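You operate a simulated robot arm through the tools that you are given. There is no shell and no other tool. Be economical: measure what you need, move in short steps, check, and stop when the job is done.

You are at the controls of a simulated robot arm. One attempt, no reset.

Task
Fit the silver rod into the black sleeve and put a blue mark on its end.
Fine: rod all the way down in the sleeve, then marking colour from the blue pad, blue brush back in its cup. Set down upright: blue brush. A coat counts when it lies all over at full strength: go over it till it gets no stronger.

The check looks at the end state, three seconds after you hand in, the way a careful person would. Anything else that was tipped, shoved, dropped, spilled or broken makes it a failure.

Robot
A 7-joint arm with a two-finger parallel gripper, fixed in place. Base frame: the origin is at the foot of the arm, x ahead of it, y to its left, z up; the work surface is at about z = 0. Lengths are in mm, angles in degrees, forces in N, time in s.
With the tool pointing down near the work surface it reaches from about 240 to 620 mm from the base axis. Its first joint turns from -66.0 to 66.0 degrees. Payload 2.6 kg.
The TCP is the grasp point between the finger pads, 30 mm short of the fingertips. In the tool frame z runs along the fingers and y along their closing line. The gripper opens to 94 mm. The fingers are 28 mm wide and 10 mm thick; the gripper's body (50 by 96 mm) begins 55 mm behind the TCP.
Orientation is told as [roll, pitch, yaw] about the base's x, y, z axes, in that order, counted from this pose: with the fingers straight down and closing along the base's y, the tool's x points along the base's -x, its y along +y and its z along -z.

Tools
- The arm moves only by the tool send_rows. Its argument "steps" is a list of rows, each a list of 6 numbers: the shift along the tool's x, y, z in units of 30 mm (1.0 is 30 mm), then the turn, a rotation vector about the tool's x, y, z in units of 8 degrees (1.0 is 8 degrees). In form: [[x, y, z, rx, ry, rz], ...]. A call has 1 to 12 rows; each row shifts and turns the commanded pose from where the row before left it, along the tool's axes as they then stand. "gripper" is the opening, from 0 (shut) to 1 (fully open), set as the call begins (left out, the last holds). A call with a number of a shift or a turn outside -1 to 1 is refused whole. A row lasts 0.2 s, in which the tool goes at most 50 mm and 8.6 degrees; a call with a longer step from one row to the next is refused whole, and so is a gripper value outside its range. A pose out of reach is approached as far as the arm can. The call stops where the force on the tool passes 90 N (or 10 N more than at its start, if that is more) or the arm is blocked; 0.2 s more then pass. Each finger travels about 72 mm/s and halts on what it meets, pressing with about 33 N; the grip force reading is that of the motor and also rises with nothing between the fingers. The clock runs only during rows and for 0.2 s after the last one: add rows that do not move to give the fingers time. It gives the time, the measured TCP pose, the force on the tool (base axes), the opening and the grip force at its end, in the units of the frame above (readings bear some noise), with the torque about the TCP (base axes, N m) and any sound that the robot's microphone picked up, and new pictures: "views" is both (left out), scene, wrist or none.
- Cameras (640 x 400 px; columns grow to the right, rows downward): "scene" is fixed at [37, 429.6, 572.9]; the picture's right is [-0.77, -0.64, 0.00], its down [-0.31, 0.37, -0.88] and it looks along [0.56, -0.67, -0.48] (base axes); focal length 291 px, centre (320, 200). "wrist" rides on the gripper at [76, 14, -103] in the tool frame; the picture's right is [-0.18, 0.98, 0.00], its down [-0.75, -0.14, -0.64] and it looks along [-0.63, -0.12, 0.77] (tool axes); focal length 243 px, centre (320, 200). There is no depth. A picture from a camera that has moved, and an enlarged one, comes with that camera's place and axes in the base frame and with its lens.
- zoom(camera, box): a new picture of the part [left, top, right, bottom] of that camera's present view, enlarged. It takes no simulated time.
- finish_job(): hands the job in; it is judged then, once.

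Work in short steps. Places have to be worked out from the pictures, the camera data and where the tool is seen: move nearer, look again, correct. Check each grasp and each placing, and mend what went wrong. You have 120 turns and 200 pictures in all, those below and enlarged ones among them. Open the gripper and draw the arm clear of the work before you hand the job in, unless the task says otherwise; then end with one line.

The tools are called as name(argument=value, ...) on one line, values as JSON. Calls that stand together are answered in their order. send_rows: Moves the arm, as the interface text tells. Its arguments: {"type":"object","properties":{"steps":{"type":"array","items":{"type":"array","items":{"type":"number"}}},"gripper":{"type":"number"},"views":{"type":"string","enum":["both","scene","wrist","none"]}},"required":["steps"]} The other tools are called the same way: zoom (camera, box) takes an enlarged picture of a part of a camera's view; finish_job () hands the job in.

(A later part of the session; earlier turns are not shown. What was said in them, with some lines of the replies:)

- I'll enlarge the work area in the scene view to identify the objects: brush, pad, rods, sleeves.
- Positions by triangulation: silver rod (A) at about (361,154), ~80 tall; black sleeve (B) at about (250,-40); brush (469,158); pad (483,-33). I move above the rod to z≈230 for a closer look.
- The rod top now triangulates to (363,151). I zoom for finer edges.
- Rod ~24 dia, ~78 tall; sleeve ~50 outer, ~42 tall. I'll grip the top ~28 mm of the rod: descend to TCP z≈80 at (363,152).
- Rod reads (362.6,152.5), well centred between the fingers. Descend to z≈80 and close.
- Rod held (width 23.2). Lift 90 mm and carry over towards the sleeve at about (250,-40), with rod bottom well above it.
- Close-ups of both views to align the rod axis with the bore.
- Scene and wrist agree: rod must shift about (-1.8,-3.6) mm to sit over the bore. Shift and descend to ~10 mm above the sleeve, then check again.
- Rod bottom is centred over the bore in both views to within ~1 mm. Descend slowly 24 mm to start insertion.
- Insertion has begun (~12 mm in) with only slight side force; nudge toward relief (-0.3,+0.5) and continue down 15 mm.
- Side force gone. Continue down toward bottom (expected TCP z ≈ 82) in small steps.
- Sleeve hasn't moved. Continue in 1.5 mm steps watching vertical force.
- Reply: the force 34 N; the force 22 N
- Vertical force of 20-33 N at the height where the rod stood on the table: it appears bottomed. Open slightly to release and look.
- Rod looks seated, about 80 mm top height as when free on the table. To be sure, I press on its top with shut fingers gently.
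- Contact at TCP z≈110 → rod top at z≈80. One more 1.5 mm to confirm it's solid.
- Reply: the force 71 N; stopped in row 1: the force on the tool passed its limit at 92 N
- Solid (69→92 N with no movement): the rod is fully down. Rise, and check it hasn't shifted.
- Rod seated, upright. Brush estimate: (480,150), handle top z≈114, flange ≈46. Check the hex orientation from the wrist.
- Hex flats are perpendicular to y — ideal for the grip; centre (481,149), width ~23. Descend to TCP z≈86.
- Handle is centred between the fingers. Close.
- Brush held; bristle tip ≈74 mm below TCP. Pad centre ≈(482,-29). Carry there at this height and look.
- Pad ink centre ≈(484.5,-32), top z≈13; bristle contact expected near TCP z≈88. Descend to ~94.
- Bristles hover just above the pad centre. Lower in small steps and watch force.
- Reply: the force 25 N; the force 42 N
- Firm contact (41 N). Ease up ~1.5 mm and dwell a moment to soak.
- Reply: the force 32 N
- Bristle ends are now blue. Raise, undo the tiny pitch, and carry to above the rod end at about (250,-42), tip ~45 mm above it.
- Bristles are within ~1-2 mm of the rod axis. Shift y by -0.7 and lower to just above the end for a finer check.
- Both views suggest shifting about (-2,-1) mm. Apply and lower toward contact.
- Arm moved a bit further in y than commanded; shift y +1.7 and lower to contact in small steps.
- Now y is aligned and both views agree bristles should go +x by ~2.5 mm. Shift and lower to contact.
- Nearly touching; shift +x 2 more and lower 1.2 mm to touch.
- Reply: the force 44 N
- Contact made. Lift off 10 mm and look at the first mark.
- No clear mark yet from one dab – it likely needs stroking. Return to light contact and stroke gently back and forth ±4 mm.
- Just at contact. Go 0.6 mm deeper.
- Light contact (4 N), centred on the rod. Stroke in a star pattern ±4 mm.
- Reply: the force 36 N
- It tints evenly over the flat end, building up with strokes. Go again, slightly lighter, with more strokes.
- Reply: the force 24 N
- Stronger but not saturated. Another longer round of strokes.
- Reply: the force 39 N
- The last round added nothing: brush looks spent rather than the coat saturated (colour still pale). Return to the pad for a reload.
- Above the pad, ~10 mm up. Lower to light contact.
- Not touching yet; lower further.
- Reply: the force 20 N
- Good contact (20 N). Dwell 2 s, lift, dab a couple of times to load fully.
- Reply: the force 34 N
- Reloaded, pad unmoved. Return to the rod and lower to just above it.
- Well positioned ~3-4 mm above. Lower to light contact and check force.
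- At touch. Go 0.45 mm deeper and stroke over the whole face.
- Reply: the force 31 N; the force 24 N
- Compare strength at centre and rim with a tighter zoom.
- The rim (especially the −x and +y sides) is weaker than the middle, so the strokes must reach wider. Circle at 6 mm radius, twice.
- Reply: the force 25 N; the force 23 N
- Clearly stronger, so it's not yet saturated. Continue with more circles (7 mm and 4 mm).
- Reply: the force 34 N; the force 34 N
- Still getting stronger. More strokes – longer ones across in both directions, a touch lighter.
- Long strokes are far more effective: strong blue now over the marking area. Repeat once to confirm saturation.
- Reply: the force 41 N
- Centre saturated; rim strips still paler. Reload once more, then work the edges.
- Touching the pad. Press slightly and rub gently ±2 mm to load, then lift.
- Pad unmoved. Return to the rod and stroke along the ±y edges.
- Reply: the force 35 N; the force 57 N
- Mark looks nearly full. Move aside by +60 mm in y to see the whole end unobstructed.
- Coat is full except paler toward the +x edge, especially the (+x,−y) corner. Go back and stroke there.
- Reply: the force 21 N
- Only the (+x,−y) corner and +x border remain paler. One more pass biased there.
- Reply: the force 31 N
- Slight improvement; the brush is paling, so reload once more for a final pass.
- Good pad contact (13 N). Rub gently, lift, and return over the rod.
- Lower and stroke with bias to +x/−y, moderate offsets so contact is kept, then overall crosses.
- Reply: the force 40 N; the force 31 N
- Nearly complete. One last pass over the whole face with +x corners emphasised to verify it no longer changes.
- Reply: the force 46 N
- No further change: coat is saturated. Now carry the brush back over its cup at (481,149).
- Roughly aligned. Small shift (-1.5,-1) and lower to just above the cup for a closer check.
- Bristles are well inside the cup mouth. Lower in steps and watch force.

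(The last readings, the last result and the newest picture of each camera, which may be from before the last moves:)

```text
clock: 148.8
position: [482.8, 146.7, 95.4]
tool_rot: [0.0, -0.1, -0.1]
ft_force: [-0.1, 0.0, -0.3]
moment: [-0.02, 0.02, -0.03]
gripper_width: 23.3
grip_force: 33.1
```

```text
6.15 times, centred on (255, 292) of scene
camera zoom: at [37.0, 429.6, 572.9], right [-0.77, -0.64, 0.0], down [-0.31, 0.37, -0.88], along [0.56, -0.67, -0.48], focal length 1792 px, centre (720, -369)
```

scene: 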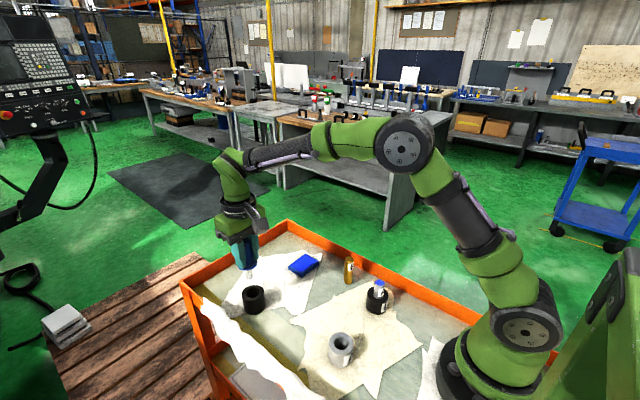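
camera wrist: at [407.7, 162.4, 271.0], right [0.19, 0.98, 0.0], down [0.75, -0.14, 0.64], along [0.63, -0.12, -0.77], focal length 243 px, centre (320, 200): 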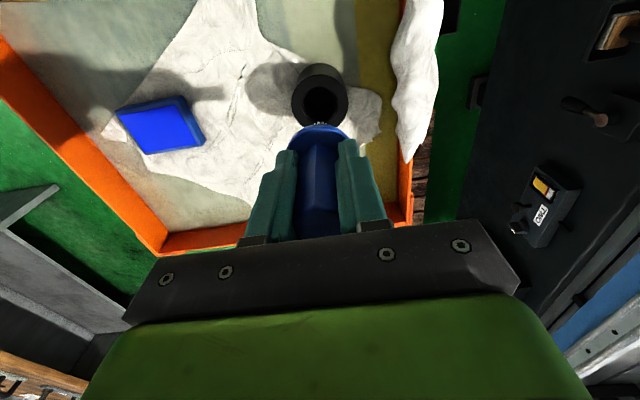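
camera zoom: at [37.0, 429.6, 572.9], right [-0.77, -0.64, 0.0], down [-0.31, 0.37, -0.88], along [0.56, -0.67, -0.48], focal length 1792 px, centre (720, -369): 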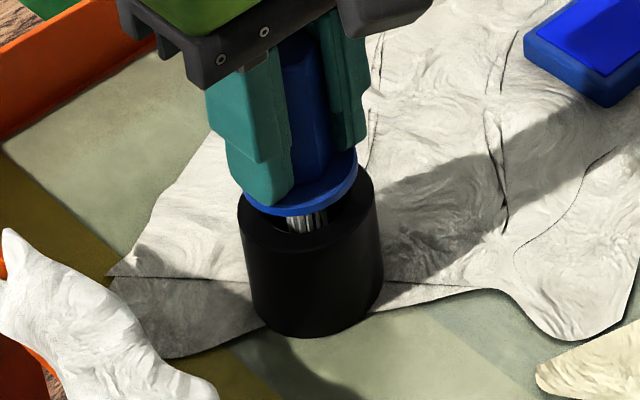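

Flange ~9 mm above the rim and centred. Continue down.

send_rows(steps=[[0, 0, 0.15, 0, 0, 0], [0, 0, 0.08, 0, 0, 0]], views="none")

send_rows(steps=[[0, 0, 0.05, 0, 0, 0]], views="none")

zoom(camera="scene", box=[220, 260, 290, 325])

```text
clock: 149.4
position: [483.2, 147.5, 89.7]
tool_rot: [0.0, 0.0, -0.2]
ft_force: [-0.5, 0.2, -1.3]
moment: [-0.02, -0.02, 0.01]
gripper_width: 23.5
grip_force: 33.4
```

```text
clock: 149.8
position: [481.7, 147.1, 89.0]
tool_rot: [0.0, 0.0, -0.3]
ft_force: [-0.7, -0.3, -1.0]
moment: [0.02, -0.01, -0.02]
gripper_width: 23.4
grip_force: 33.0
```

```text
6.15 times, centred on (255, 292) of scene
camera zoom: at [37.0, 429.6, 572.9], right [-0.77, -0.64, 0.0], down [-0.31, 0.37, -0.88], along [0.56, -0.67, -0.48], focal length 1792 px, centre (720, -369)
```

zoom: 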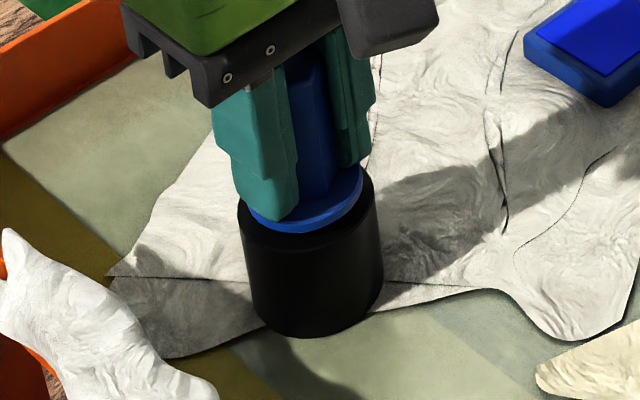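

Flange almost on the rim. Lower the last millimetres until contact.

send_rows(steps=[[0, 0, 0.04, 0, 0, 0]], views="none")

send_rows(steps=[[0, 0, 0.03, 0, 0, 0]], views="none")

send_rows(steps=[[0, 0, 0.03, 0, 0, 0]], views="none")

```text
clock: 150.2
position: [480.9, 146.7, 87.6]
tool_rot: [0.0, 0.0, -0.1]
ft_force: [-0.4, 0.6, -0.2]
moment: [-0.01, -0.01, -0.01]
gripper_width: 23.5
grip_force: 32.6
```

```text
clock: 150.6
position: [480.7, 148.0, 86.2]
tool_rot: [0.0, 0.0, -0.3]
ft_force: [0.3, -0.4, 0.0]
moment: [0.01, 0.0, 0.01]
gripper_width: 23.7
grip_force: 32.9
```

```text
clock: 151.0
position: [481.7, 146.8, 85.5]
tool_rot: [0.0, 0.0, -0.2]
ft_force: [0.2, -0.2, -1.0]
moment: [-0.03, 0.01, 0.0]
gripper_width: 23.4
grip_force: 33.2
```

send_rows(steps=[[0, 0, 0.04, 0, 0, 0]], views="none")

send_rows(steps=[[0, 0, 0.03, 0, 0, 0]], views="none")

zoom(camera="scene", box=[220, 260, 290, 325])

```text
clock: 151.4
position: [480.6, 146.6, 84.4]
tool_rot: [0.0, 0.0, -0.1]
ft_force: [0.0, 0.0, 0.0]
moment: [0.0, 0.01, 0.01]
gripper_width: 23.6
grip_force: 33.4
```

```text
clock: 151.8
position: [479.7, 146.3, 83.3]
tool_rot: [0.0, -0.1, -0.1]
ft_force: [-1.1, 0.2, 4.8]
moment: [-0.04, 0.15, 0.0]
gripper_width: 23.9
grip_force: 33.3
```

```text
6.15 times, centred on (255, 292) of scene
camera zoom: at [37.0, 429.6, 572.9], right [-0.77, -0.64, 0.0], down [-0.31, 0.37, -0.88], along [0.56, -0.67, -0.48], focal length 1792 px, centre (720, -369)
```

zoom: 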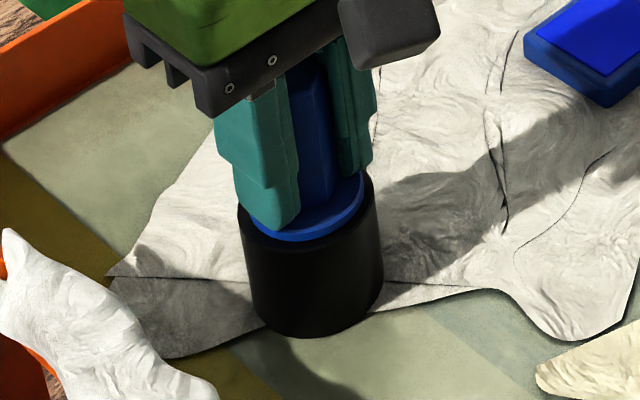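

Contact (4.8 N): flange sits on the rim. Release and rise straight up.

send_rows(steps=[[0, 0, 0, 0, 0, 0], [0, 0, 0, 0, 0, 0], [0, 0, 0, 0, 0, 0]], gripper=0.7, views="none")

send_rows(steps=[[0, 0, -0.5, 0, 0, 0], [0, 0, -0.9, 0, 0, 0], [0, 0, -0.9, 0, 0, 0], [0, 0, -0.9, 0, 0, 0], [0, 0, -0.9, 0, 0, 0], [0, 0, -0.9, 0, 0, 0], [0, 0, -0.9, 0, 0, 0]])

zoom(camera="scene", box=[220, 230, 420, 380])

zoom(camera="scene", box=[220, 260, 290, 325])

```text
clock: 152.6
position: [480.1, 147.4, 83.0]
tool_rot: [0.0, 0.0, -0.2]
ft_force: [0.2, -0.5, 0.1]
moment: [0.0, 0.02, -0.02]
gripper_width: 65.8
grip_force: 0.0
```

```text
clock: 154.2
position: [481.1, 145.4, 262.0]
tool_rot: [-0.1, 0.0, -0.2]
ft_force: [-0.1, 0.0, -0.7]
moment: [0.0, -0.01, 0.01]
gripper_width: 65.9
grip_force: 0.0
camera wrist: at [405.1, 160.2, 364.7], right [0.19, 0.98, 0.0], down [0.75, -0.14, 0.64], along [0.63, -0.12, -0.77], focal length 243 px, centre (320, 200)
```

scene: 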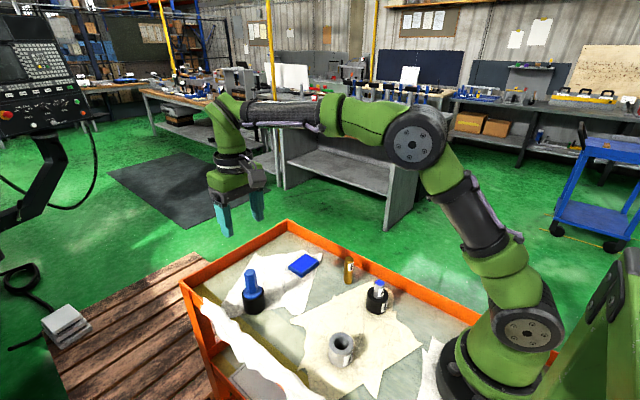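
wrist: 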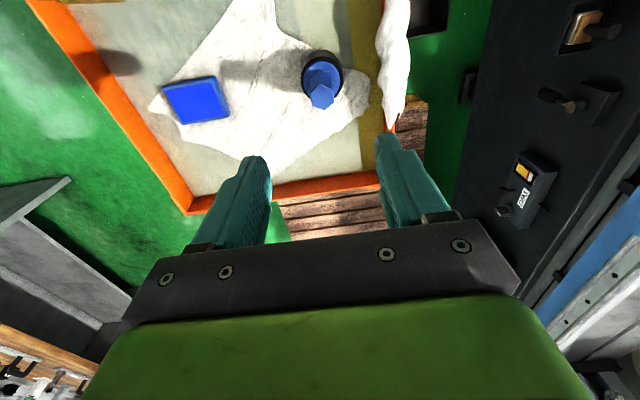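

```text
2.67 times, centred on (320, 305) of scene
camera zoom: at [37.0, 429.6, 572.9], right [-0.77, -0.64, 0.0], down [-0.31, 0.37, -0.88], along [0.56, -0.67, -0.48], focal length 776 px, centre (320, -80)
```

zoom: 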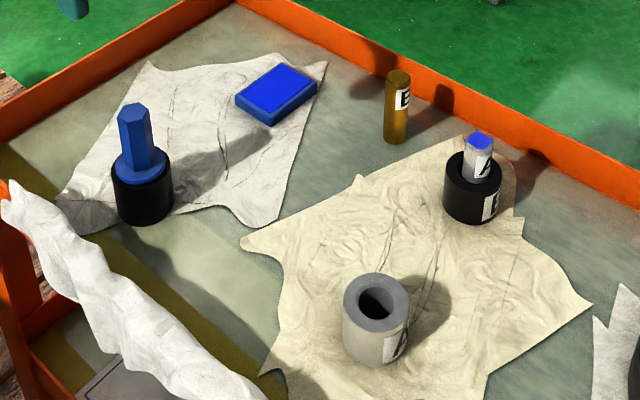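

```text
6.15 times, centred on (255, 292) of scene
camera zoom: at [37.0, 429.6, 572.9], right [-0.77, -0.64, 0.0], down [-0.31, 0.37, -0.88], along [0.56, -0.67, -0.48], focal length 1792 px, centre (720, -369)
```

zoom: 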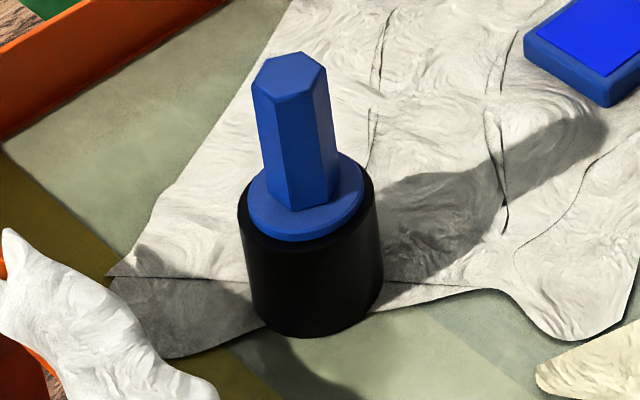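

The brush stands upright in its cup, the rod is seated with its end fully blue, everything else is in place, and the open gripper is clear. Handing in.

finish_job()

```text
The job is handed in.
```

The silver rod is all the way down in the black sleeve, its end is marked blue at full strength over the flat face, and the blue brush is back upright in its cup. The sleeve shifted a millimetre or two while I brushed the mark on; I saw nothing else move.
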